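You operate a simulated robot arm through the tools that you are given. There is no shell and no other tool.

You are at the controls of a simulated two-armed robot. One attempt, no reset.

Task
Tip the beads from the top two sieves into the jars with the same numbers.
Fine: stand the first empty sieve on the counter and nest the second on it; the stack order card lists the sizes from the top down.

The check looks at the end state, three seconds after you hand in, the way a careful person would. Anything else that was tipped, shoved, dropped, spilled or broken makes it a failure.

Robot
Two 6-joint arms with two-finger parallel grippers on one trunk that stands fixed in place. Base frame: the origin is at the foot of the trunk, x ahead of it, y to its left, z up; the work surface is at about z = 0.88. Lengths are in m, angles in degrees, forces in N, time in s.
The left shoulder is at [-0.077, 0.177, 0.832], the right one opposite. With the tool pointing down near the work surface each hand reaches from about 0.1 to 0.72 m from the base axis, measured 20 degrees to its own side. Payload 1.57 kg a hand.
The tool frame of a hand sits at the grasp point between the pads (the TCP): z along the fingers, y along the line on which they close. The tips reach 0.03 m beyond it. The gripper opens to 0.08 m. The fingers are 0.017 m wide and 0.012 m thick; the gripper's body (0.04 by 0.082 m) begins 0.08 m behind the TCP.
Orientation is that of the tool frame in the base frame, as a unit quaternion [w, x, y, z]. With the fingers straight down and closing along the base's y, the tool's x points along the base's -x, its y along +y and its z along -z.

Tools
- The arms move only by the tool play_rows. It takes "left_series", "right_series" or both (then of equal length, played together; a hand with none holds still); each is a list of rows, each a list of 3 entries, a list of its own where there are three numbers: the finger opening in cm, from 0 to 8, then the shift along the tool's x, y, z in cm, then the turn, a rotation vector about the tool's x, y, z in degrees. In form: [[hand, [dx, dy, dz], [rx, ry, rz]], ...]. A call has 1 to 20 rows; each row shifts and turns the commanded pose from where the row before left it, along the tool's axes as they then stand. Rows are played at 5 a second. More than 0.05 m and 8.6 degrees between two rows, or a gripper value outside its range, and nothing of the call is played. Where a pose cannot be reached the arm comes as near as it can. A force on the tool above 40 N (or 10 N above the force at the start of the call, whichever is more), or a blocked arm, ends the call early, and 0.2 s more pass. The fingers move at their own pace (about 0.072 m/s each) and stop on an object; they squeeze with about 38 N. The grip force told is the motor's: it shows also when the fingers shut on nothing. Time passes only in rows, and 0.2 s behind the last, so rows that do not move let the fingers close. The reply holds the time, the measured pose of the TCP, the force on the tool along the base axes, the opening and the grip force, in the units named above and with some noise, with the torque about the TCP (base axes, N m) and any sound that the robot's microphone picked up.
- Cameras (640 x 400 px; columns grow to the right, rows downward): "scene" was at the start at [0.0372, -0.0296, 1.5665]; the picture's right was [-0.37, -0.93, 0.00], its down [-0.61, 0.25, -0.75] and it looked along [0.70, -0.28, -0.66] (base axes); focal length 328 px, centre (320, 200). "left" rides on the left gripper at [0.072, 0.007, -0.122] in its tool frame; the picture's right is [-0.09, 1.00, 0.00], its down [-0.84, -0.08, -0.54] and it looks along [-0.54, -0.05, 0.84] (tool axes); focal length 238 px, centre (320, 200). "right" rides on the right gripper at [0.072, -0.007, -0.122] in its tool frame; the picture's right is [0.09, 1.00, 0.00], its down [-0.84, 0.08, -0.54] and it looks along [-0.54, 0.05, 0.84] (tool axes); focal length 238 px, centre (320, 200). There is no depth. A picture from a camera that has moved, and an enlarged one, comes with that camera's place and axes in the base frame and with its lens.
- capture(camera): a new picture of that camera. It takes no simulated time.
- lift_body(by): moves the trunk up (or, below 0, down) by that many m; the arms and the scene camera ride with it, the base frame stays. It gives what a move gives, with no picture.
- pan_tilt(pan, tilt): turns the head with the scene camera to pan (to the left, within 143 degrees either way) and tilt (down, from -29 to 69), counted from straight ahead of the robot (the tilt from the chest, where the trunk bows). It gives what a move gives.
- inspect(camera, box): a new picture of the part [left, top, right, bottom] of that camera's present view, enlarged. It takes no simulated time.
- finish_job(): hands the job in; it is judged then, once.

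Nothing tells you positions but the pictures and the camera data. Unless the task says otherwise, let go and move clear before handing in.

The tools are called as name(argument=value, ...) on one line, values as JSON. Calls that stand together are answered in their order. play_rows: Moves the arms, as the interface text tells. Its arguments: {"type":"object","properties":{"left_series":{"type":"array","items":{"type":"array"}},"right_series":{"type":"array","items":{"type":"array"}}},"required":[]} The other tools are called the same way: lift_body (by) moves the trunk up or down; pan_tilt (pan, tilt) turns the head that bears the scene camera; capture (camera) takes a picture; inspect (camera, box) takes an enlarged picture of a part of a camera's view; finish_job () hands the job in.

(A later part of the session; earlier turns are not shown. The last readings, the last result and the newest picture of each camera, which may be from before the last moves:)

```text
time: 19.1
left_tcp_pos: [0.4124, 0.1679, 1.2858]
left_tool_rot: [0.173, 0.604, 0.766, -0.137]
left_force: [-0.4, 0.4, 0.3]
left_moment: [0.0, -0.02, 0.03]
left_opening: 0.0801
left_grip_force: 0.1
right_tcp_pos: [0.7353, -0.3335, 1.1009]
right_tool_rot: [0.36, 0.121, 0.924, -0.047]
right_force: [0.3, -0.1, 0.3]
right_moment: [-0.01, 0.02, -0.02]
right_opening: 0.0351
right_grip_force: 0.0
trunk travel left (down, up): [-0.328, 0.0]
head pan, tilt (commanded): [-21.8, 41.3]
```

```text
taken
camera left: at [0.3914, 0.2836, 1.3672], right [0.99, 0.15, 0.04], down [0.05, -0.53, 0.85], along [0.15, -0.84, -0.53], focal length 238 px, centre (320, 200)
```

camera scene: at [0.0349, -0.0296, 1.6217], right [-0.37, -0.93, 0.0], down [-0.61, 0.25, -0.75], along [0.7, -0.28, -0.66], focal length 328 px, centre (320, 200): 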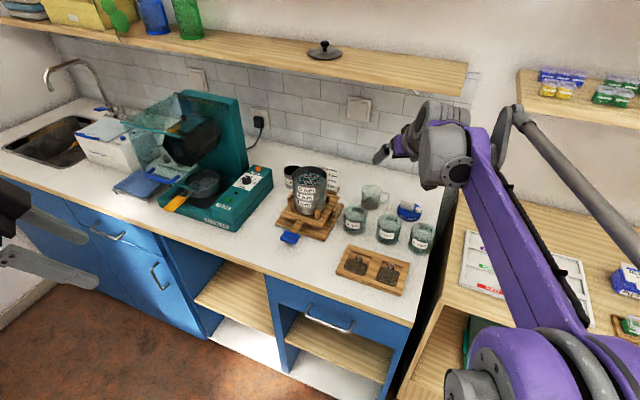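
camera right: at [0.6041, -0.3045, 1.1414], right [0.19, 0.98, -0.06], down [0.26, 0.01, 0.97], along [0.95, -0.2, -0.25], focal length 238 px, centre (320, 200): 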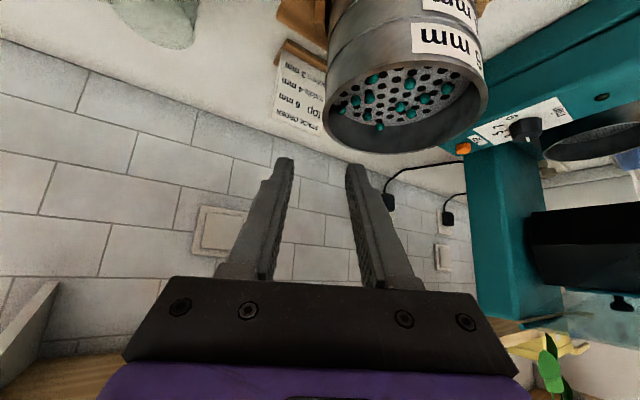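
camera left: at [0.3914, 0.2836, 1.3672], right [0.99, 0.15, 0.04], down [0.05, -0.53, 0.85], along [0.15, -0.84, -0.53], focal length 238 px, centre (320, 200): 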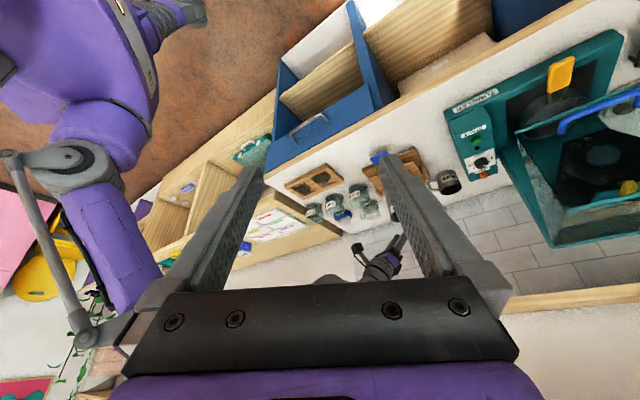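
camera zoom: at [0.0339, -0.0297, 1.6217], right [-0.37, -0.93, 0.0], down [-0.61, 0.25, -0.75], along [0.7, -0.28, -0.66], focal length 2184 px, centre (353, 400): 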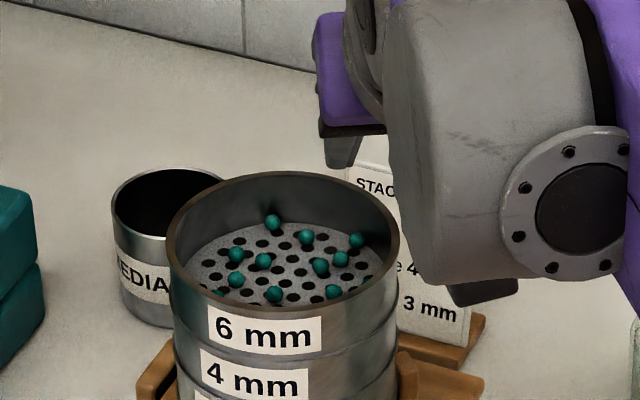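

inspect(camera="right", box=[260, 20, 500, 180])

inspect(camera="right", box=[310, 60, 390, 160])

inspect(camera="right", box=[430, 60, 510, 160])

```text
2.50 times, centred on (380, 100) of right
camera zoom: at [0.6041, -0.3045, 1.1414], right [0.19, 0.98, -0.06], down [0.26, 0.01, 0.97], along [0.95, -0.2, -0.25], focal length 596 px, centre (170, 450)
```

zoom: 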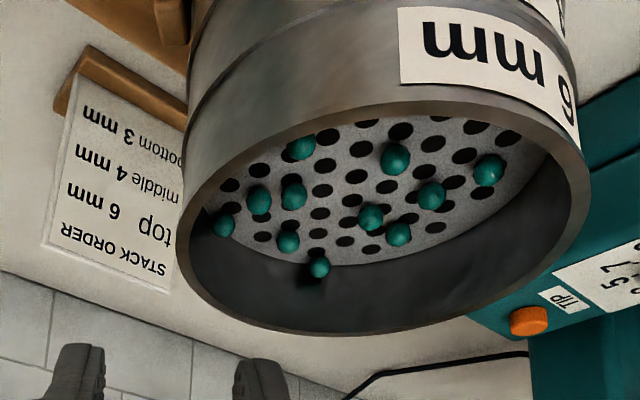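

```text
4.00 times, centred on (350, 110) of right
camera zoom: at [0.6041, -0.3045, 1.1414], right [0.19, 0.98, -0.06], down [0.26, 0.01, 0.97], along [0.95, -0.2, -0.25], focal length 953 px, centre (200, 560)
```

zoom: 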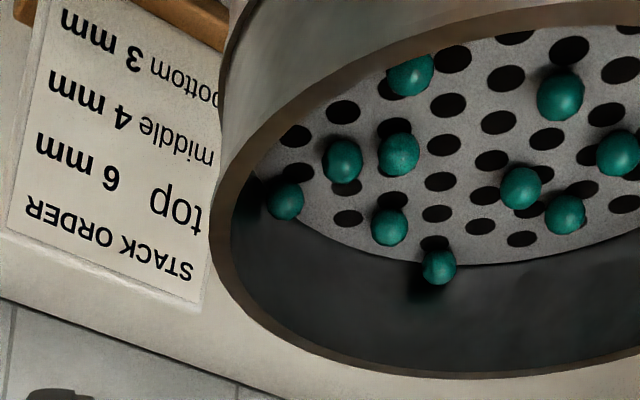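

```text
4.00 times, centred on (470, 110) of right
camera zoom: at [0.6041, -0.3045, 1.1414], right [0.19, 0.98, -0.06], down [0.26, 0.01, 0.97], along [0.95, -0.2, -0.25], focal length 953 px, centre (-280, 560)
```

zoom: 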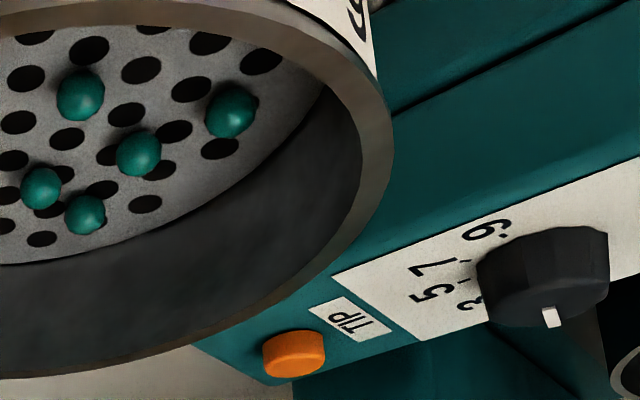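

play_rows(right_series=[[3.5, [0.676, 0.03, 0.737], [0, 0, 0]], [3.5, [0.676, 0.03, 0.737], [0, 0, 0]], [3.5, [0.676, 0.02, 0.737], [0, 0, 0]], [3.5, [0, 0, 0], [0, 0, 0]]])

capture(camera="right")

inspect(camera="right", box=[240, 80, 400, 200])

inspect(camera="scene", box=[280, 140, 350, 200])

```text
time: 20.1
left_tcp_pos: [0.4125, 0.168, 1.287]
left_tool_rot: [0.173, 0.603, 0.766, -0.136]
left_force: [-0.5, 0.0, -0.4]
left_moment: [0.0, 0.01, -0.01]
left_opening: 0.08
left_grip_force: 0.0
right_tcp_pos: [0.7388, -0.3317, 1.07]
right_tool_rot: [0.359, 0.122, 0.924, -0.048]
right_force: [-0.3, 0.1, 0.2]
right_moment: [-0.01, 0.01, 0.0]
right_opening: 0.0351
right_grip_force: 0.0
trunk travel left (down, up): [-0.328, 0.0]
head pan, tilt (commanded): [-21.8, 41.3]
```

```text
taken
camera right: at [0.6064, -0.3032, 1.1112], right [0.19, 0.98, -0.06], down [0.26, 0.01, 0.97], along [0.95, -0.2, -0.25], focal length 238 px, centre (320, 200)
```

right: 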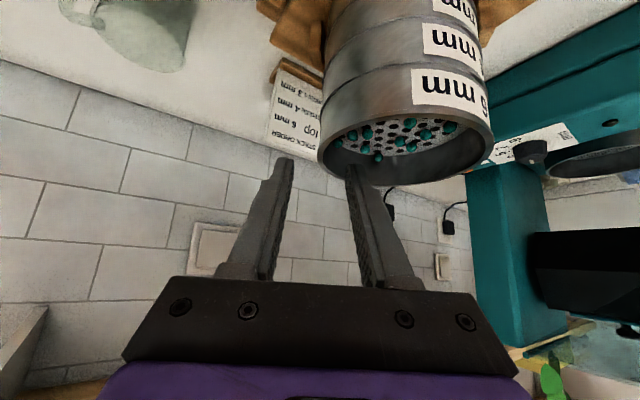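

```text
3.33 times, centred on (320, 140) of right
camera zoom: at [0.6064, -0.3032, 1.1112], right [0.19, 0.98, -0.06], down [0.26, 0.01, 0.97], along [0.95, -0.2, -0.25], focal length 794 px, centre (320, 400)
```

zoom: 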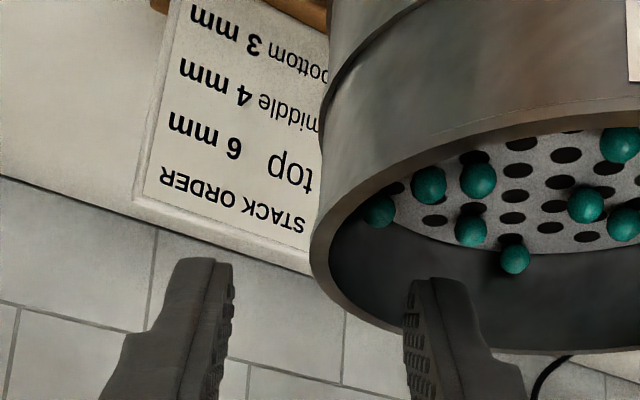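

```text
6.67 times, centred on (315, 170) of scene
camera zoom: at [0.0346, -0.0296, 1.6217], right [-0.37, -0.93, 0.0], down [-0.61, 0.25, -0.75], along [0.7, -0.28, -0.66], focal length 2184 px, centre (353, 400)
```

zoom: 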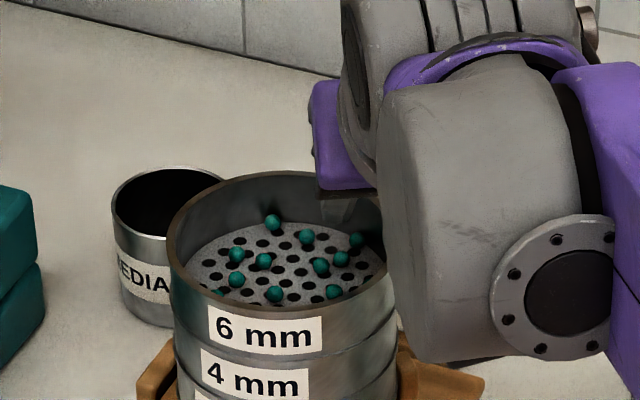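

The fingers straddle the right wall with the midline about 1 mm off the wall centre. I'll lower the last bit and close in stages while watching the side force.

play_rows(right_series=[[2.4, [0.4225, -0.05, 0.461], [0, 0, 0]], [2.4, [0.4225, 0, 0.461], [0, 0, 0]], [2.4, [0, 0, 0], [0, 0, 0]]])

inspect(camera="right", box=[240, 80, 400, 200])

```text
time: 20.9
left_tcp_pos: [0.4127, 0.1683, 1.2869]
left_tool_rot: [0.174, 0.604, 0.766, -0.137]
left_force: [-0.6, 0.0, -0.3]
left_moment: [0.0, 0.0, 0.02]
left_opening: 0.0798
left_grip_force: 0.0
right_tcp_pos: [0.74, -0.3334, 1.0564]
right_tool_rot: [0.359, 0.122, 0.924, -0.047]
right_force: [-0.7, -0.2, -1.0]
right_moment: [-0.01, 0.0, 0.0]
right_opening: 0.0237
right_grip_force: 0.1
trunk travel left (down, up): [-0.328, 0.0]
head pan, tilt (commanded): [-21.8, 41.3]
```

```text
3.33 times, centred on (320, 140) of right
camera zoom: at [0.6066, -0.3043, 1.0984], right [0.19, 0.98, -0.06], down [0.26, 0.01, 0.97], along [0.95, -0.2, -0.25], focal length 794 px, centre (320, 400)
```

zoom: 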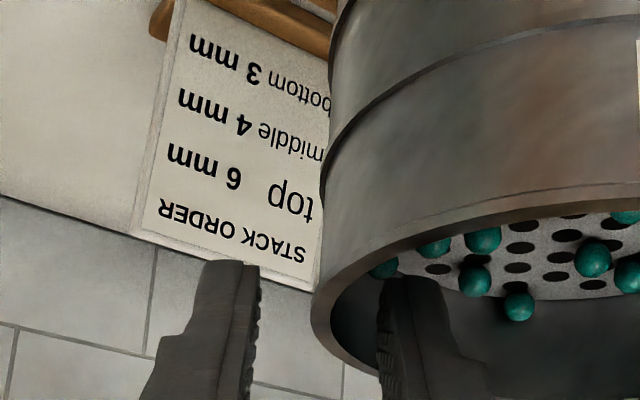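

play_rows(right_series=[[1.4, [0, 0, 0], [0, 0, 0]], [1.0, [0, 0, 0], [0, 0, 0]], [0.8, [0, 0, 0], [0, 0, 0]], [0.8, [0, 0, 0], [0, 0, 0]]])

inspect(camera="right", box=[240, 80, 400, 200])

```text
time: 21.9
left_tcp_pos: [0.4122, 0.1695, 1.2872]
left_tool_rot: [0.173, 0.604, 0.766, -0.136]
left_force: [0.4, -0.5, 0.6]
left_moment: [-0.02, -0.02, -0.03]
left_opening: 0.0798
left_grip_force: 0.0
right_tcp_pos: [0.7385, -0.3341, 1.0575]
right_tool_rot: [0.36, 0.121, 0.924, -0.047]
right_force: [0.0, 0.7, 0.0]
right_moment: [0.01, 0.01, 0.01]
right_opening: 0.0087
right_grip_force: 0.8
trunk travel left (down, up): [-0.328, 0.0]
head pan, tilt (commanded): [-21.8, 41.3]
```

```text
3.33 times, centred on (320, 140) of right
camera zoom: at [0.6066, -0.3042, 1.0986], right [0.19, 0.98, -0.06], down [0.26, 0.01, 0.97], along [0.95, -0.2, -0.25], focal length 794 px, centre (320, 400)
```

zoom: 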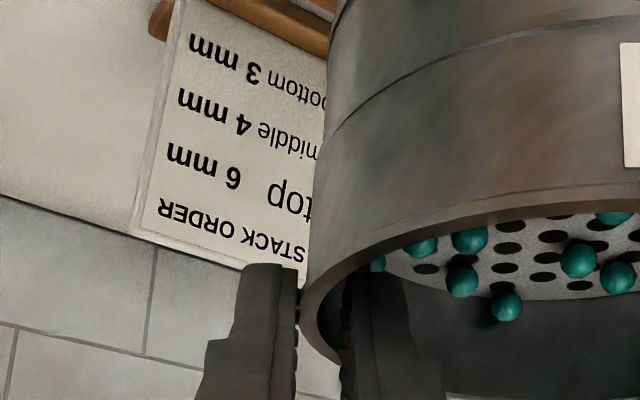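

Closing nudged the sieve about 2 mm, because the fingertip reached too far round the curve. I'll reopen, back off along the approach direction so the contact sits centred, and re-check.

play_rows(right_series=[[2.4, [0, 0, 0], [0, 0, 0]], [2.4, [0, 0, 0], [0, 0, 0]]])

inspect(camera="right", box=[240, 80, 400, 200])

inspect(camera="right", box=[260, 0, 500, 180])

inspect(camera="scene", box=[270, 150, 350, 220])

```text
time: 22.5
left_tcp_pos: [0.4139, 0.1686, 1.2854]
left_tool_rot: [0.173, 0.604, 0.766, -0.137]
left_force: [1.0, -0.8, 0.2]
left_moment: [0.02, -0.02, 0.02]
left_opening: 0.0799
left_grip_force: 0.1
right_tcp_pos: [0.7385, -0.3323, 1.057]
right_tool_rot: [0.36, 0.12, 0.924, -0.046]
right_force: [-0.5, 0.1, -0.1]
right_moment: [0.02, 0.0, 0.02]
right_opening: 0.0238
right_grip_force: 0.1
trunk travel left (down, up): [-0.328, 0.0]
head pan, tilt (commanded): [-21.8, 41.3]
```

```text
3.33 times, centred on (320, 140) of right
camera zoom: at [0.6066, -0.3043, 1.0986], right [0.19, 0.98, -0.06], down [0.26, 0.01, 0.97], along [0.95, -0.2, -0.25], focal length 794 px, centre (320, 400)
```

zoom: 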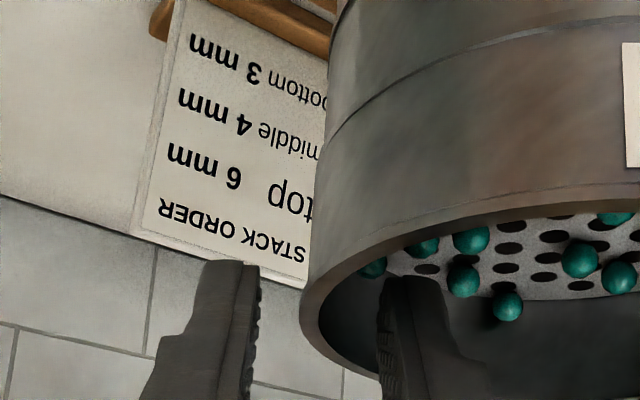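

```text
2.22 times, centred on (380, 90) of right
camera zoom: at [0.6066, -0.3043, 1.0986], right [0.19, 0.98, -0.06], down [0.26, 0.01, 0.97], along [0.95, -0.2, -0.25], focal length 530 px, centre (187, 444)
```

zoom: 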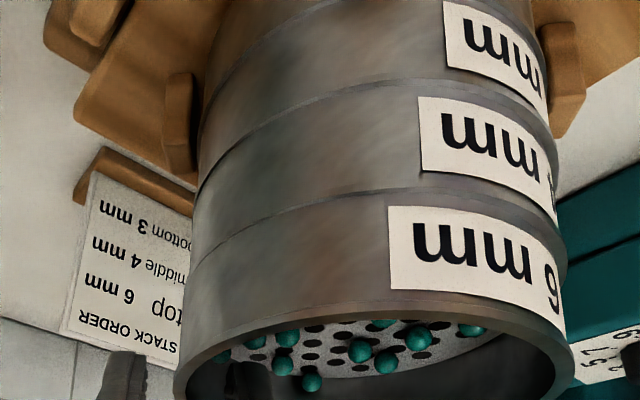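

```text
5.71 times, centred on (310, 185) of scene
camera zoom: at [0.0348, -0.0296, 1.6217], right [-0.37, -0.93, 0.0], down [-0.61, 0.25, -0.75], along [0.7, -0.28, -0.66], focal length 1872 px, centre (377, 286)
```

zoom: 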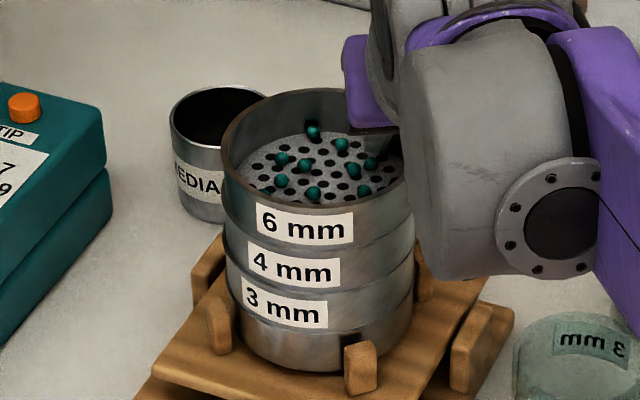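

play_rows(right_series=[[2.4, [0.59, -0.07, -0.54], [0, 0, 0]], [2.4, [0.135, 0, 0.147], [0, 0, 0]], [1.4, [0, 0, 0], [0, 0, 0]], [1.0, [0, 0, 0], [0, 0, 0]], [1.0, [0, 0, 0], [0, 0, 0]]])

inspect(camera="right", box=[240, 80, 400, 200])

```text
time: 23.7
left_tcp_pos: [0.4136, 0.1694, 1.2869]
left_tool_rot: [0.173, 0.604, 0.766, -0.137]
left_force: [-0.3, 0.0, -0.4]
left_moment: [0.01, -0.01, 0.0]
left_opening: 0.0799
left_grip_force: 0.1
right_tcp_pos: [0.7304, -0.3305, 1.0538]
right_tool_rot: [0.36, 0.122, 0.924, -0.048]
right_force: [0.6, 0.7, -0.1]
right_moment: [0.02, 0.0, 0.03]
right_opening: 0.0101
right_grip_force: 0.0
trunk travel left (down, up): [-0.328, 0.0]
head pan, tilt (commanded): [-21.8, 41.3]
```

```text
3.33 times, centred on (320, 140) of right
camera zoom: at [0.5987, -0.303, 1.0961], right [0.19, 0.98, -0.06], down [0.26, 0.01, 0.97], along [0.95, -0.2, -0.25], focal length 794 px, centre (320, 400)
```

zoom: 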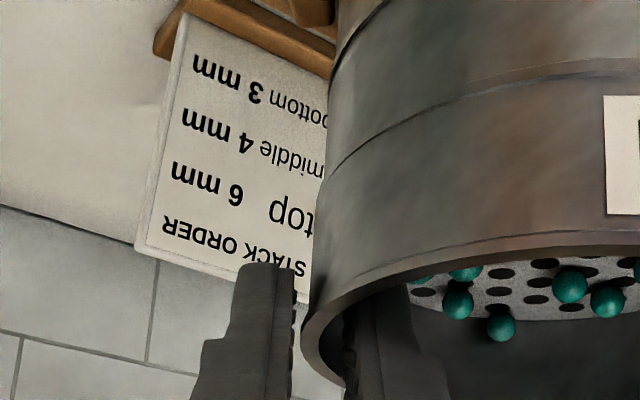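

play_rows(right_series=[[0.8, [0, -0.05, 0], [0, 0, 0]], [0.6, [0, 0, 0], [0, 0, 0]], [0.4, [0, 0, 0], [0, 0, 0]], [0.4, [0, 0, 0], [0, 0, 0]]])

inspect(camera="right", box=[240, 80, 400, 200])

```text
time: 24.7
left_tcp_pos: [0.4126, 0.1681, 1.2864]
left_tool_rot: [0.173, 0.604, 0.766, -0.136]
left_force: [0.5, 0.3, -0.1]
left_moment: [-0.01, 0.03, 0.01]
left_opening: 0.0801
left_grip_force: 0.0
right_tcp_pos: [0.7302, -0.332, 1.0567]
right_tool_rot: [0.36, 0.121, 0.924, -0.047]
right_force: [0.8, -0.6, -0.2]
right_moment: [0.04, 0.01, -0.01]
right_opening: 0.0042
right_grip_force: 0.3
trunk travel left (down, up): [-0.328, 0.0]
head pan, tilt (commanded): [-21.8, 41.3]
```

```text
3.33 times, centred on (320, 140) of right
camera zoom: at [0.5985, -0.3033, 1.0963], right [0.19, 0.98, -0.06], down [0.26, 0.01, 0.97], along [0.95, -0.2, -0.25], focal length 794 px, centre (320, 400)
```

zoom: 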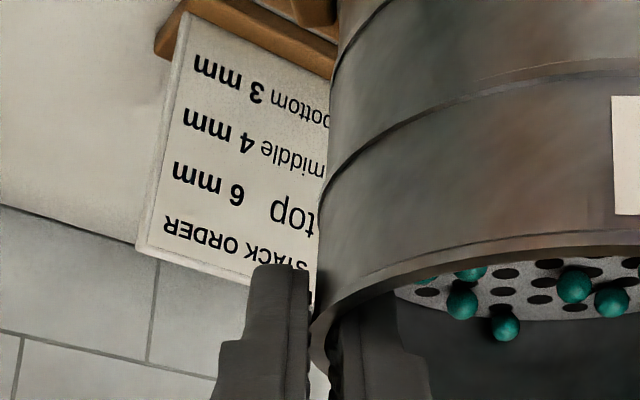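

play_rows(right_series=[[0.2, [0, 0, 0], [0, 0, 0]], [0, [0, 0, 0], [0, 0, 0]], [0, [0, 0, 0], [0, 0, 0]]])

inspect(camera="right", box=[240, 80, 400, 200])

inspect(camera="scene", box=[270, 150, 350, 220])

```text
time: 25.5
left_tcp_pos: [0.4132, 0.1692, 1.2861]
left_tool_rot: [0.173, 0.604, 0.766, -0.137]
left_force: [0.3, 0.1, 0.1]
left_moment: [0.0, 0.01, 0.01]
left_opening: 0.0799
left_grip_force: 0.1
right_tcp_pos: [0.7311, -0.3321, 1.0549]
right_tool_rot: [0.359, 0.122, 0.924, -0.047]
right_force: [-0.7, 0.7, -0.1]
right_moment: [-0.02, 0.0, -0.01]
right_opening: 0.0019
right_grip_force: 23.3
trunk travel left (down, up): [-0.328, 0.0]
head pan, tilt (commanded): [-21.8, 41.3]
```

```text
3.33 times, centred on (320, 140) of right
camera zoom: at [0.5985, -0.3033, 1.0963], right [0.19, 0.98, -0.06], down [0.26, 0.01, 0.97], along [0.95, -0.2, -0.25], focal length 794 px, centre (320, 400)
```

zoom: 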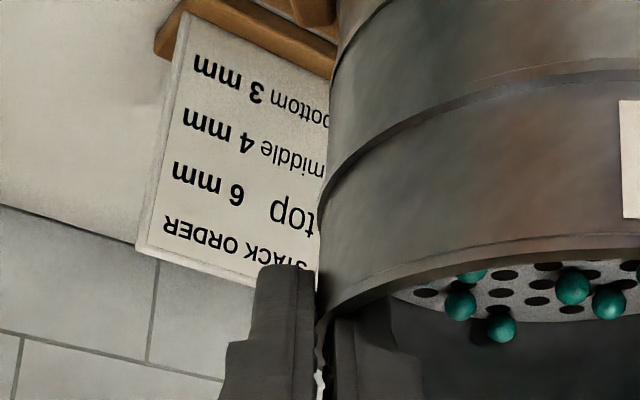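

```text
5.71 times, centred on (310, 185) of scene
camera zoom: at [0.0347, -0.0296, 1.6217], right [-0.37, -0.93, 0.0], down [-0.61, 0.25, -0.75], along [0.7, -0.28, -0.66], focal length 1872 px, centre (377, 286)
```

zoom: 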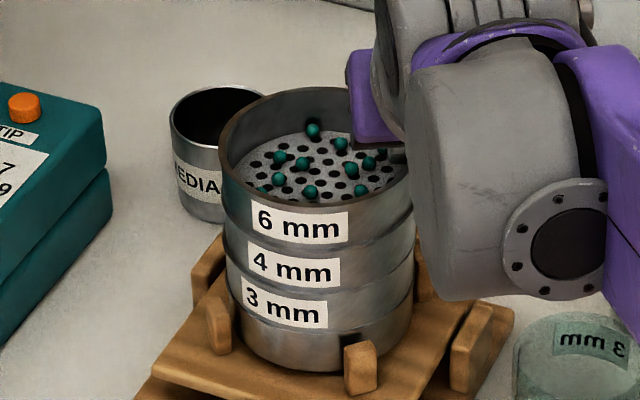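

The fingers hold the wall with about 23 N at a 1.9 mm gap. I'll lift gently by 2 cm and look.

play_rows(right_series=[[0, [0, 0, 0], [0, 0, 0]], [0, [-0.338, 0, -0.369], [0, 0, 0]], [0, [-0.338, 0, -0.369], [0, 0, 0]], [0, [-0.338, 0, -0.369], [0, 0, 0]], [0, [-0.338, 0, -0.369], [0, 0, 0]], [0, [0, 0, 0], [0, 0, 0]]])

inspect(camera="right", box=[240, 40, 500, 200])

inspect(camera="scene", box=[270, 140, 350, 210])

```text
time: 26.9
left_tcp_pos: [0.4133, 0.1684, 1.2865]
left_tool_rot: [0.173, 0.604, 0.766, -0.137]
left_force: [-0.1, 0.6, -0.2]
left_moment: [-0.01, -0.02, 0.0]
left_opening: 0.08
left_grip_force: 0.0
right_tcp_pos: [0.7305, -0.3313, 1.0746]
right_tool_rot: [0.359, 0.122, 0.924, -0.048]
right_force: [-0.4, -0.3, -0.6]
right_moment: [-0.02, 0.04, -0.01]
right_opening: 0.0025
right_grip_force: 23.2
trunk travel left (down, up): [-0.328, 0.0]
head pan, tilt (commanded): [-21.8, 41.3]
```

```text
2.46 times, centred on (370, 120) of right
camera zoom: at [0.5987, -0.3034, 1.1165], right [0.19, 0.98, -0.06], down [0.26, 0.01, 0.97], along [0.95, -0.2, -0.25], focal length 587 px, centre (197, 397)
```

zoom: 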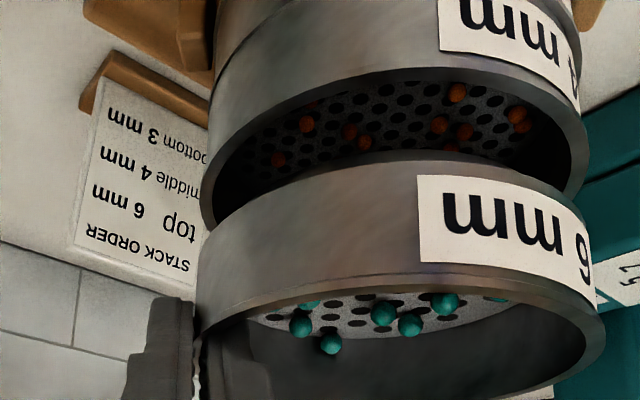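

```text
5.71 times, centred on (310, 175) of scene
camera zoom: at [0.0349, -0.0297, 1.6217], right [-0.37, -0.93, 0.0], down [-0.61, 0.25, -0.75], along [0.7, -0.28, -0.66], focal length 1872 px, centre (377, 343)
```

zoom: 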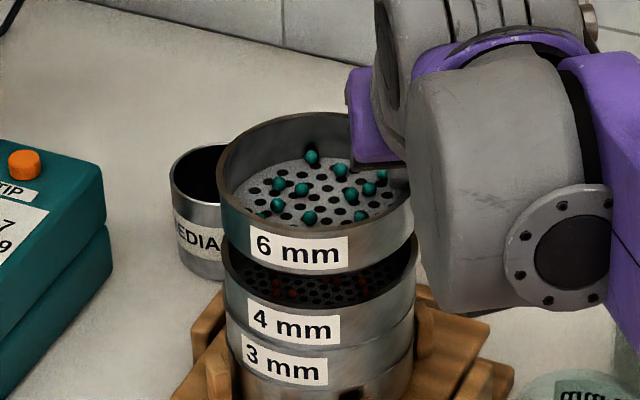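

The 6 mm sieve is clear and held level, and orange beads show in the 4 mm sieve below. I'll raise it further and re-measure the jars.

play_rows(right_series=[[0, [-0.845, 0, -0.9216], [0, 0, 0]], [0, [-1.352, 0, -1.4746], [0, 0, 0]], [0, [-1.352, 0, -1.4746], [0, 0, 0]], [0, [-1.352, 0, -1.4746], [0, 0, 0]], [0, [-1.352, 0, -1.4746], [0, 0, 0]], [0, [-1.352, 0, -1.4746], [0, 0, 0]], [0, [-0.845, 0, -0.9216], [0, 0, 0]], [0, [0, 0, 0], [0, 0, 0]]])

inspect(camera="scene", box=[335, 180, 445, 260])

capture(camera="scene")

capture(camera="right")

```text
time: 28.7
left_tcp_pos: [0.4129, 0.1681, 1.2857]
left_tool_rot: [0.173, 0.604, 0.766, -0.137]
left_force: [0.2, 0.5, 0.6]
left_moment: [-0.01, -0.01, 0.01]
left_opening: 0.0797
left_grip_force: 0.1
right_tcp_pos: [0.73, -0.331, 1.2001]
right_tool_rot: [0.36, 0.122, 0.924, -0.048]
right_force: [0.0, 0.9, -1.4]
right_moment: [-0.04, 0.02, 0.02]
right_opening: 0.0022
right_grip_force: 23.5
trunk travel left (down, up): [-0.328, 0.0]
head pan, tilt (commanded): [-21.8, 41.3]
```

```text
5.00 times, centred on (390, 220) of scene
camera zoom: at [0.0349, -0.0297, 1.6217], right [-0.37, -0.93, 0.0], down [-0.61, 0.25, -0.75], along [0.7, -0.28, -0.66], focal length 1638 px, centre (-30, 100)
```

zoom: 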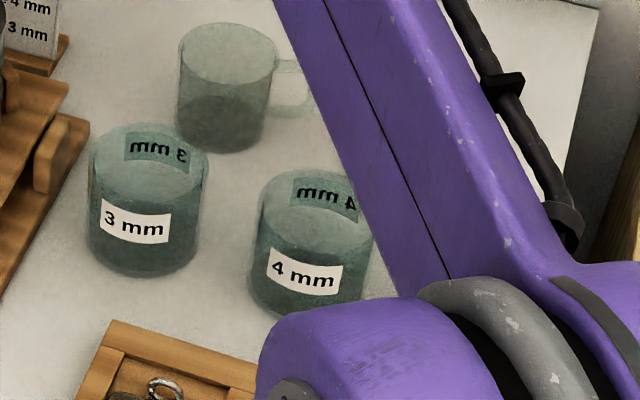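

```text
taken
camera scene: at [0.0349, -0.0297, 1.6217], right [-0.37, -0.93, 0.0], down [-0.61, 0.25, -0.75], along [0.7, -0.28, -0.66], focal length 328 px, centre (320, 200)
```

scene: 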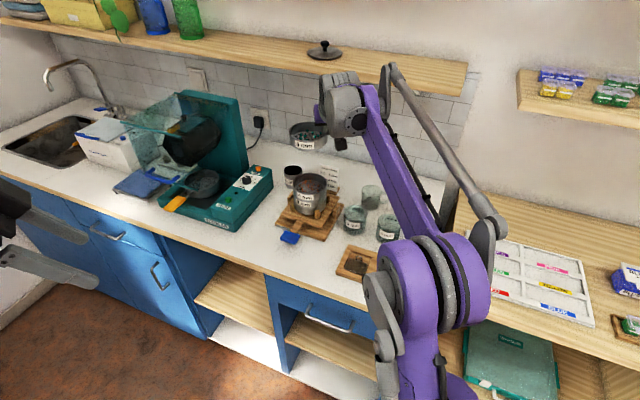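

```text
taken
camera right: at [0.5985, -0.3024, 1.2417], right [0.19, 0.98, -0.06], down [0.26, 0.01, 0.97], along [0.95, -0.2, -0.25], focal length 238 px, centre (320, 200)
```

right: 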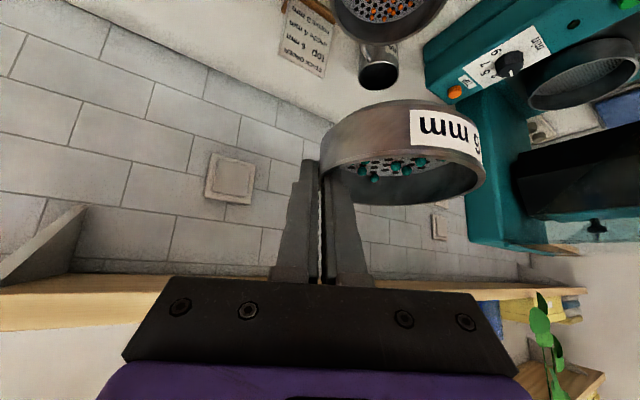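

The sieve is level and secure. I'll carry it high over to the 6 mm jar, then begin a slow roll to 60°, which keeps the beads behind the wall.

play_rows(right_series=[[0, [0.666, -1.215, -0.61], [0, 0, 0]], [0, [1.331, -2.43, -1.219], [0, 0, 0]], [0, [1.331, -2.43, -1.219], [0, 0, 0]], [0, [1.331, -2.43, -1.219], [0, 0, 0]], [0, [1.331, -2.43, -1.219], [0, 0, 0]], [0, [1.331, -2.43, -1.219], [0, 0, 0]], [0, [1.331, -2.43, -1.219], [0, 0, 0]], [0, [1.331, -2.43, -1.219], [0, 0, 0]], [0, [1.331, -2.43, -1.219], [0, 0, 0]], [0, [0.666, -1.215, -0.61], [0, 0, 0]], [0, [0, 0, 0], [0, 0, 0]]])

capture(camera="right")

capture(camera="scene")

inspect(camera="left", box=[200, 120, 420, 300])

```text
time: 31.1
left_tcp_pos: [0.4124, 0.1681, 1.2863]
left_tool_rot: [0.173, 0.604, 0.766, -0.137]
left_force: [0.2, -0.6, 0.1]
left_moment: [0.0, 0.01, 0.0]
left_opening: 0.08
left_grip_force: 0.0
right_tcp_pos: [0.5173, -0.5025, 1.1988]
right_tool_rot: [0.359, 0.121, 0.924, -0.047]
right_force: [-0.7, -0.4, -0.3]
right_moment: [-0.04, 0.0, 0.0]
right_opening: 0.002
right_grip_force: 23.9
trunk travel left (down, up): [-0.328, 0.0]
head pan, tilt (commanded): [-21.8, 41.3]
```

```text
taken
camera right: at [0.3842, -0.4729, 1.2404], right [0.19, 0.98, -0.06], down [0.26, 0.01, 0.97], along [0.95, -0.2, -0.25], focal length 238 px, centre (320, 200)
```

right: 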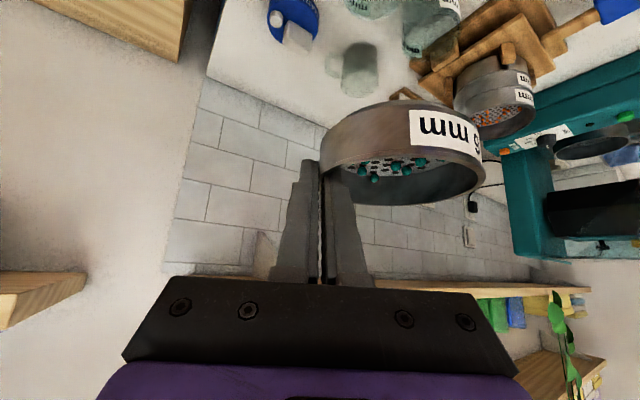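

```text
taken
camera scene: at [0.0349, -0.0296, 1.6217], right [-0.37, -0.93, 0.0], down [-0.61, 0.25, -0.75], along [0.7, -0.28, -0.66], focal length 328 px, centre (320, 200)
```

scene: 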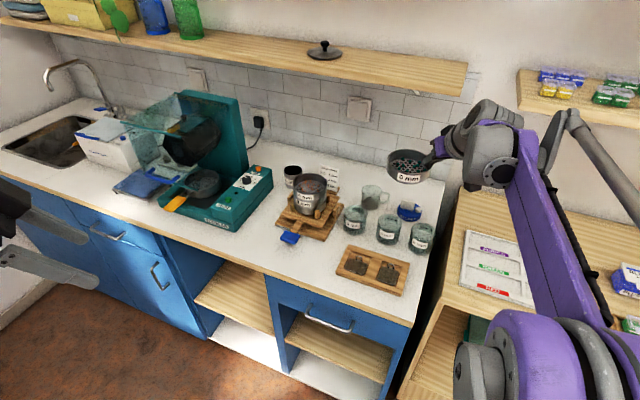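

```text
2.22 times, centred on (310, 210) of left
camera zoom: at [0.3924, 0.2837, 1.367], right [0.99, 0.15, 0.04], down [0.05, -0.53, 0.85], along [0.15, -0.84, -0.53], focal length 530 px, centre (342, 178)
```

zoom: 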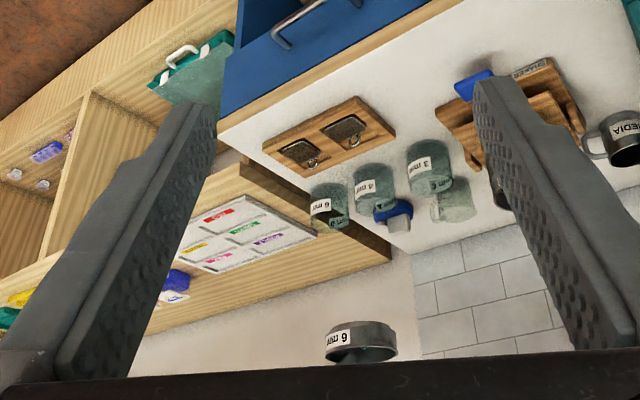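

inspect(camera="scene", box=[370, 195, 445, 260])

inspect(camera="scene", box=[335, 185, 415, 255])

inspect(camera="scene", box=[380, 140, 440, 200])

inspect(camera="left", box=[290, 180, 380, 240])

```text
6.15 times, centred on (408, 228) of scene
camera zoom: at [0.0349, -0.0296, 1.6217], right [-0.37, -0.93, 0.0], down [-0.61, 0.25, -0.75], along [0.7, -0.28, -0.66], focal length 2016 px, centre (-218, 31)
```

zoom: 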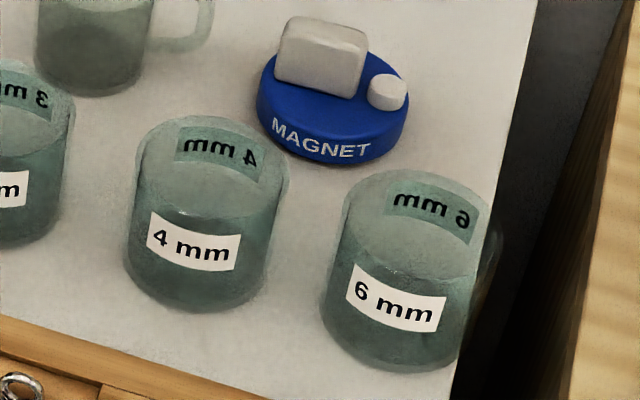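

```text
5.71 times, centred on (375, 220) of scene
camera zoom: at [0.0349, -0.0296, 1.6217], right [-0.37, -0.93, 0.0], down [-0.61, 0.25, -0.75], along [0.7, -0.28, -0.66], focal length 1872 px, centre (6, 86)
```

zoom: 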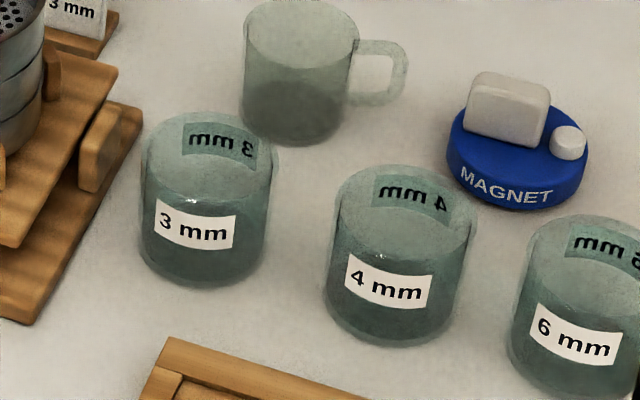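

```text
6.67 times, centred on (410, 170) of scene
camera zoom: at [0.0349, -0.0296, 1.6217], right [-0.37, -0.93, 0.0], down [-0.61, 0.25, -0.75], along [0.7, -0.28, -0.66], focal length 2184 px, centre (-280, 400)
```

zoom: 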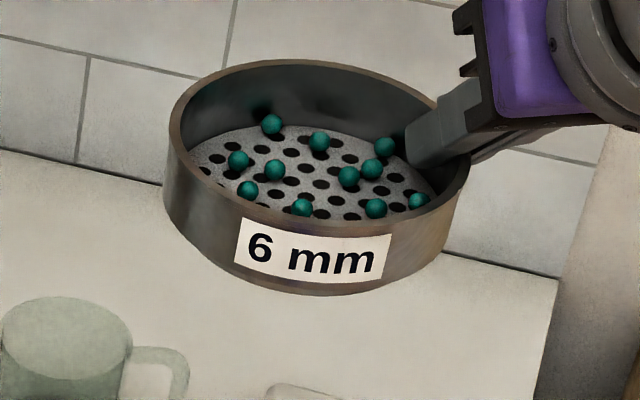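

```text
6.67 times, centred on (335, 210) of left
camera zoom: at [0.3924, 0.2837, 1.367], right [0.99, 0.15, 0.04], down [0.05, -0.53, 0.85], along [0.15, -0.84, -0.53], focal length 1589 px, centre (220, 133)
```

zoom: 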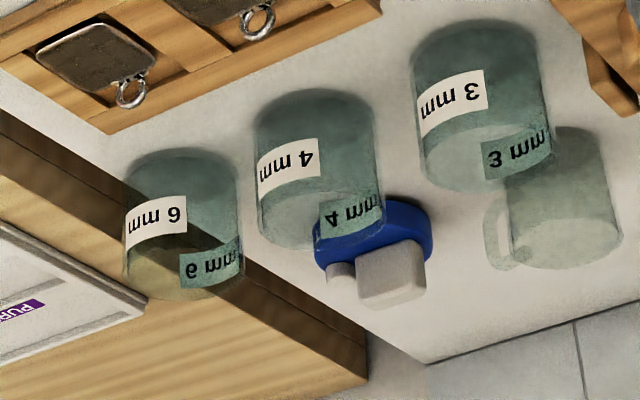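

The jars measure at 6:(0.519, -0.538) and 4:(0.584, -0.468), with rims at z≈0.945. I'll start the slow roll at height.

play_rows(right_series=[[0, [0, 0, 0], [3.6865, 0, -3.378]], [0, [0, 0, 0], [3.6865, 0, -3.378]], [0, [0, 0, 0], [3.6865, 0, -3.378]], [0, [0, 0, 0], [3.6865, 0, -3.378]], [0, [0, 0, 0], [3.6865, 0, -3.378]], [0, [0, 0, 0], [3.6865, 0, -3.378]], [0, [0, 0, 0], [3.6865, 0, -3.378]], [0, [0, 0, 0], [3.6865, 0, -3.378]], [0, [0, 0, 0], [3.6865, 0, -3.378]], [0, [0, 0, 0], [3.6865, 0, -3.378]], [0, [0, 0, 0], [3.6865, 0, -3.378]], [0, [0, 0, 0], [3.6865, 0, -3.378]], [0, [0, 0, 0], [0, 0, 0]]])

capture(camera="right")

capture(camera="scene")

inspect(camera="left", box=[200, 120, 420, 300])

```text
time: 33.9
left_tcp_pos: [0.4134, 0.1684, 1.2861]
left_tool_rot: [0.173, 0.603, 0.766, -0.136]
left_force: [-0.4, 0.8, -0.4]
left_moment: [0.03, -0.02, 0.04]
left_opening: 0.0801
left_grip_force: 0.1
right_tcp_pos: [0.5139, -0.5015, 1.1999]
right_tool_rot: [0.251, -0.075, 0.823, -0.503]
right_force: [0.4, 0.1, -0.9]
right_moment: [0.01, 0.04, 0.01]
right_opening: 0.0022
right_grip_force: 24.0
trunk travel left (down, up): [-0.328, 0.0]
head pan, tilt (commanded): [-21.8, 41.3]
```

```text
taken
camera right: at [0.3942, -0.4346, 1.226], right [0.05, 0.44, -0.89], down [0.47, 0.78, 0.41], along [0.88, -0.44, -0.17], focal length 238 px, centre (320, 200)
```

right: 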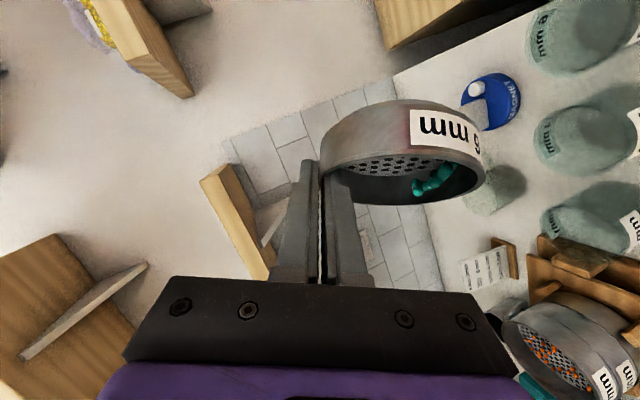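

```text
taken
camera scene: at [0.0347, -0.0297, 1.6217], right [-0.37, -0.93, 0.0], down [-0.61, 0.25, -0.75], along [0.7, -0.28, -0.66], focal length 328 px, centre (320, 200)
```

scene: 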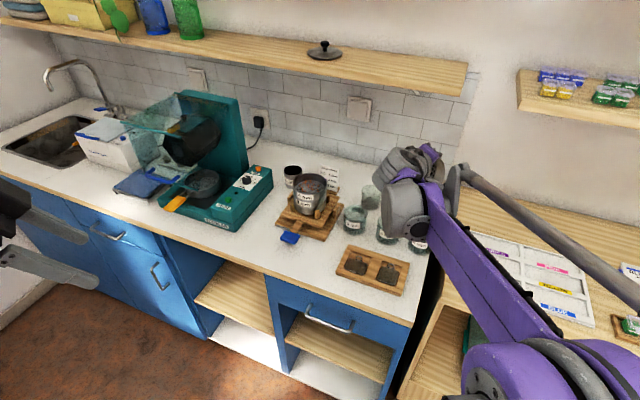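

```text
2.22 times, centred on (310, 210) of left
camera zoom: at [0.3922, 0.2837, 1.367], right [0.99, 0.15, 0.04], down [0.05, -0.53, 0.85], along [0.15, -0.84, -0.53], focal length 530 px, centre (342, 178)
```

zoom: 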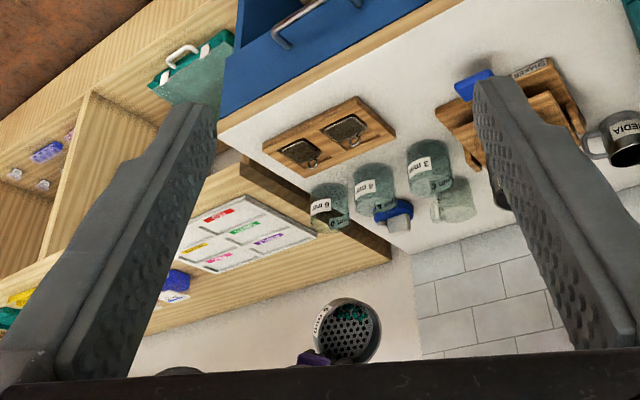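

play_rows(right_series=[[0, [1.1475, 0.8675, 1.244], [0, 0, 0]], [0, [1.1475, 0.8675, 1.244], [0, 0, 0]], [0, [1.1475, 0.8675, 1.244], [0, 0, 0]], [0, [1.1475, 0.8675, 1.244], [0, 0, 0]], [0, [1.1475, 0.8675, 1.244], [0, 0, 0]], [0, [1.1475, 0.8675, 1.244], [0, 0, 0]], [0, [1.1475, 0.8675, 1.244], [0, 0, 0]], [0, [1.1475, 0.8675, 1.244], [0, 0, 0]], [0, [0, 0, 0], [0, 0, 0]]])

capture(camera="right")

capture(camera="scene")

inspect(camera="left", box=[270, 170, 390, 270])

```text
time: 35.9
left_tcp_pos: [0.4126, 0.1695, 1.2873]
left_tool_rot: [0.173, 0.604, 0.766, -0.137]
left_force: [0.4, 0.3, 0.4]
left_moment: [0.0, 0.0, -0.01]
left_opening: 0.0798
left_grip_force: 0.0
right_tcp_pos: [0.493, -0.5811, 1.0713]
right_tool_rot: [0.249, -0.074, 0.824, -0.503]
right_force: [0.2, -0.4, -0.7]
right_moment: [0.01, 0.02, 0.0]
right_opening: 0.0021
right_grip_force: 23.7
trunk travel left (down, up): [-0.328, 0.0]
head pan, tilt (commanded): [-21.8, 41.3]
```

```text
taken
camera right: at [0.3716, -0.5134, 1.098], right [0.05, 0.45, -0.89], down [0.47, 0.78, 0.41], along [0.88, -0.44, -0.17], focal length 238 px, centre (320, 200)
```

right: 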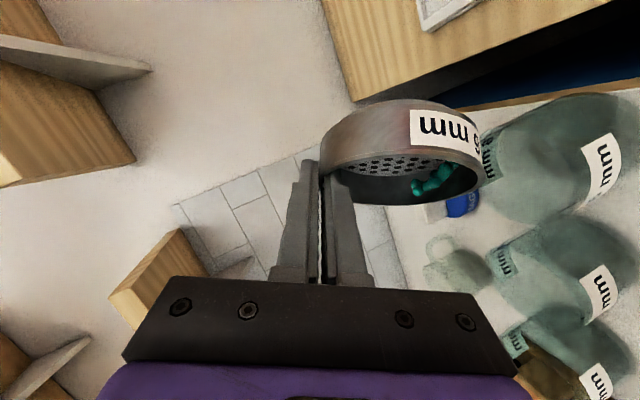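

```text
taken
camera scene: at [0.0347, -0.0293, 1.6217], right [-0.37, -0.93, 0.0], down [-0.61, 0.25, -0.75], along [0.7, -0.28, -0.66], focal length 328 px, centre (320, 200)
```

scene: 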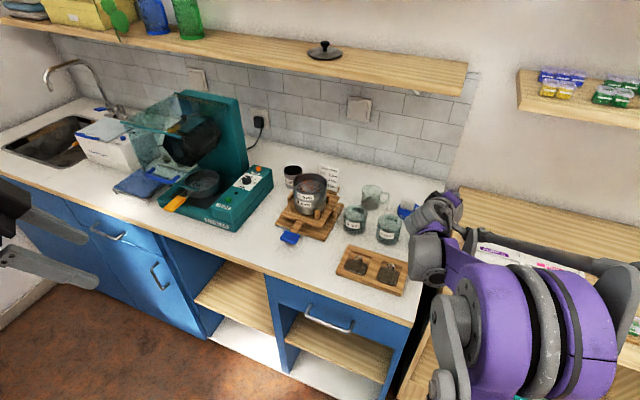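

```text
4.00 times, centred on (330, 220) of left
camera zoom: at [0.3921, 0.284, 1.367], right [0.99, 0.15, 0.04], down [0.05, -0.53, 0.85], along [0.15, -0.84, -0.53], focal length 953 px, centre (280, 120)
```

zoom: 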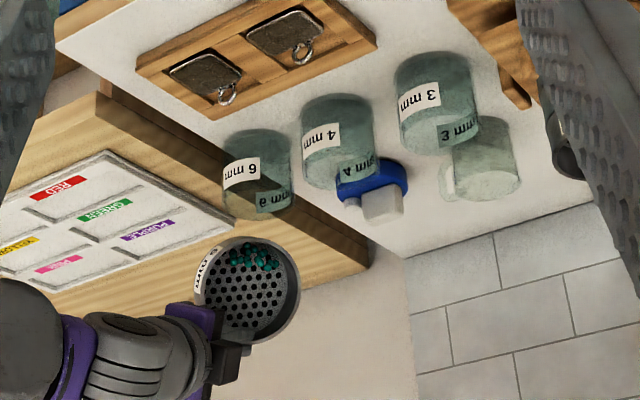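

inspect(camera="right", box=[300, 80, 500, 220])

inspect(camera="left", box=[300, 190, 360, 250])

inspect(camera="scene", box=[360, 180, 470, 290])

```text
2.86 times, centred on (400, 150) of right
camera zoom: at [0.3716, -0.5134, 1.098], right [0.05, 0.45, -0.89], down [0.47, 0.78, 0.41], along [0.88, -0.44, -0.17], focal length 681 px, centre (91, 343)
```

zoom: 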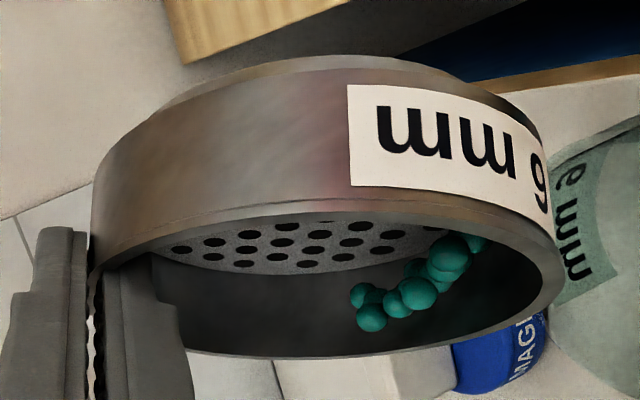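

```text
6.67 times, centred on (330, 220) of left
camera zoom: at [0.3921, 0.284, 1.367], right [0.99, 0.15, 0.04], down [0.05, -0.53, 0.85], along [0.15, -0.84, -0.53], focal length 1589 px, centre (253, 67)
```

zoom: 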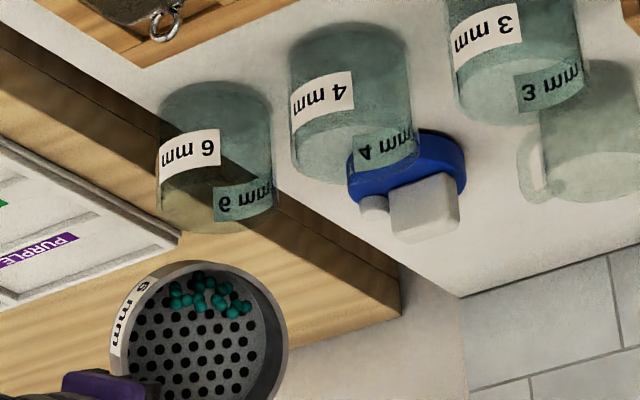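

```text
3.64 times, centred on (415, 235) of scene
camera zoom: at [0.0347, -0.0293, 1.6217], right [-0.37, -0.93, 0.0], down [-0.61, 0.25, -0.75], along [0.7, -0.28, -0.66], focal length 1191 px, centre (-26, 73)
```

zoom: 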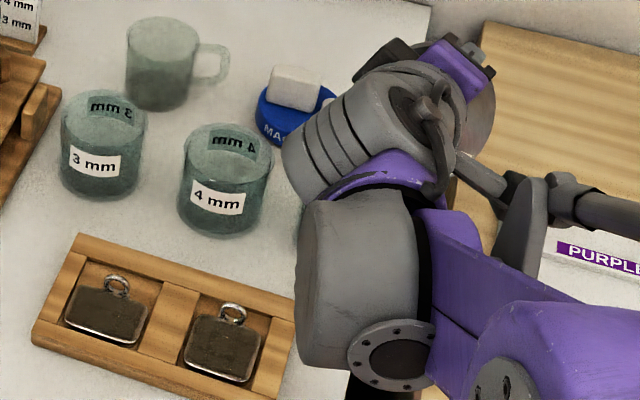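

The alignment agrees in both wrist views: the beads are pooled at the lowest point and the lip is over the 6 mm jar. I'll roll on about the lip to 80° while lowering, and check before beads start leaving.

play_rows(right_series=[[0, [-0.418, 0.558, -0.456], [3.6865, 0, -3.378]], [0, [-0.445, 0.579, -0.486], [3.6865, 0, -3.378]], [0, [-0.472, 0.595, -0.515], [3.6865, 0, -3.378]], [0, [-0.5, 0.608, -0.546], [3.6865, 0, -3.378]], [0, [0, 0, 0], [0, 0, 0]]])

inspect(camera="left", box=[300, 190, 360, 250])

inspect(camera="right", box=[300, 60, 560, 240])

```text
time: 37.1
left_tcp_pos: [0.412, 0.1682, 1.2869]
left_tool_rot: [0.174, 0.603, 0.766, -0.137]
left_force: [0.0, 0.9, 0.3]
left_moment: [0.0, -0.01, 0.0]
left_opening: 0.0799
left_grip_force: 0.0
right_tcp_pos: [0.5017, -0.5484, 1.0608]
right_tool_rot: [0.197, -0.138, 0.738, -0.631]
right_force: [-0.6, 0.3, -0.1]
right_moment: [0.01, 0.02, -0.01]
right_opening: 0.002
right_grip_force: 23.5
trunk travel left (down, up): [-0.328, 0.0]
head pan, tilt (commanded): [-21.8, 41.3]
```

```text
6.67 times, centred on (330, 220) of left
camera zoom: at [0.392, 0.2837, 1.3671], right [0.99, 0.15, 0.04], down [0.05, -0.53, 0.85], along [0.15, -0.84, -0.53], focal length 1589 px, centre (253, 67)
```

zoom: 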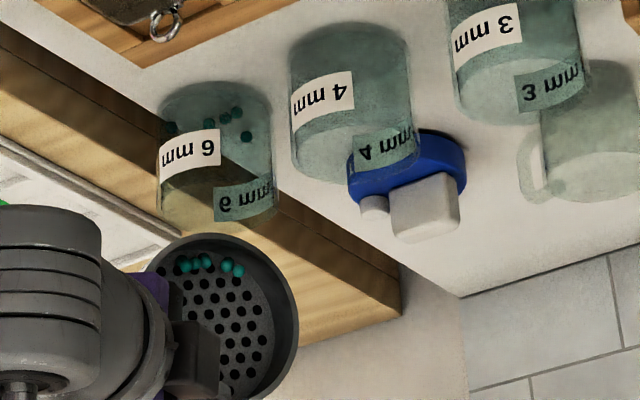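

```text
2.22 times, centred on (430, 150) of right
camera zoom: at [0.3829, -0.4751, 1.074], right [-0.04, 0.12, -0.99], down [0.49, 0.87, 0.09], along [0.87, -0.48, -0.09], focal length 530 px, centre (76, 311)
```

zoom: 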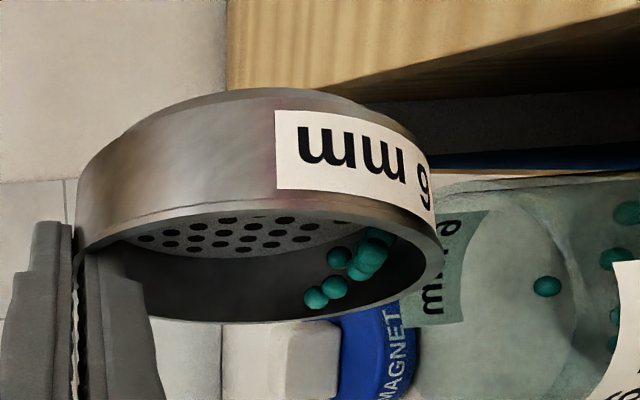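

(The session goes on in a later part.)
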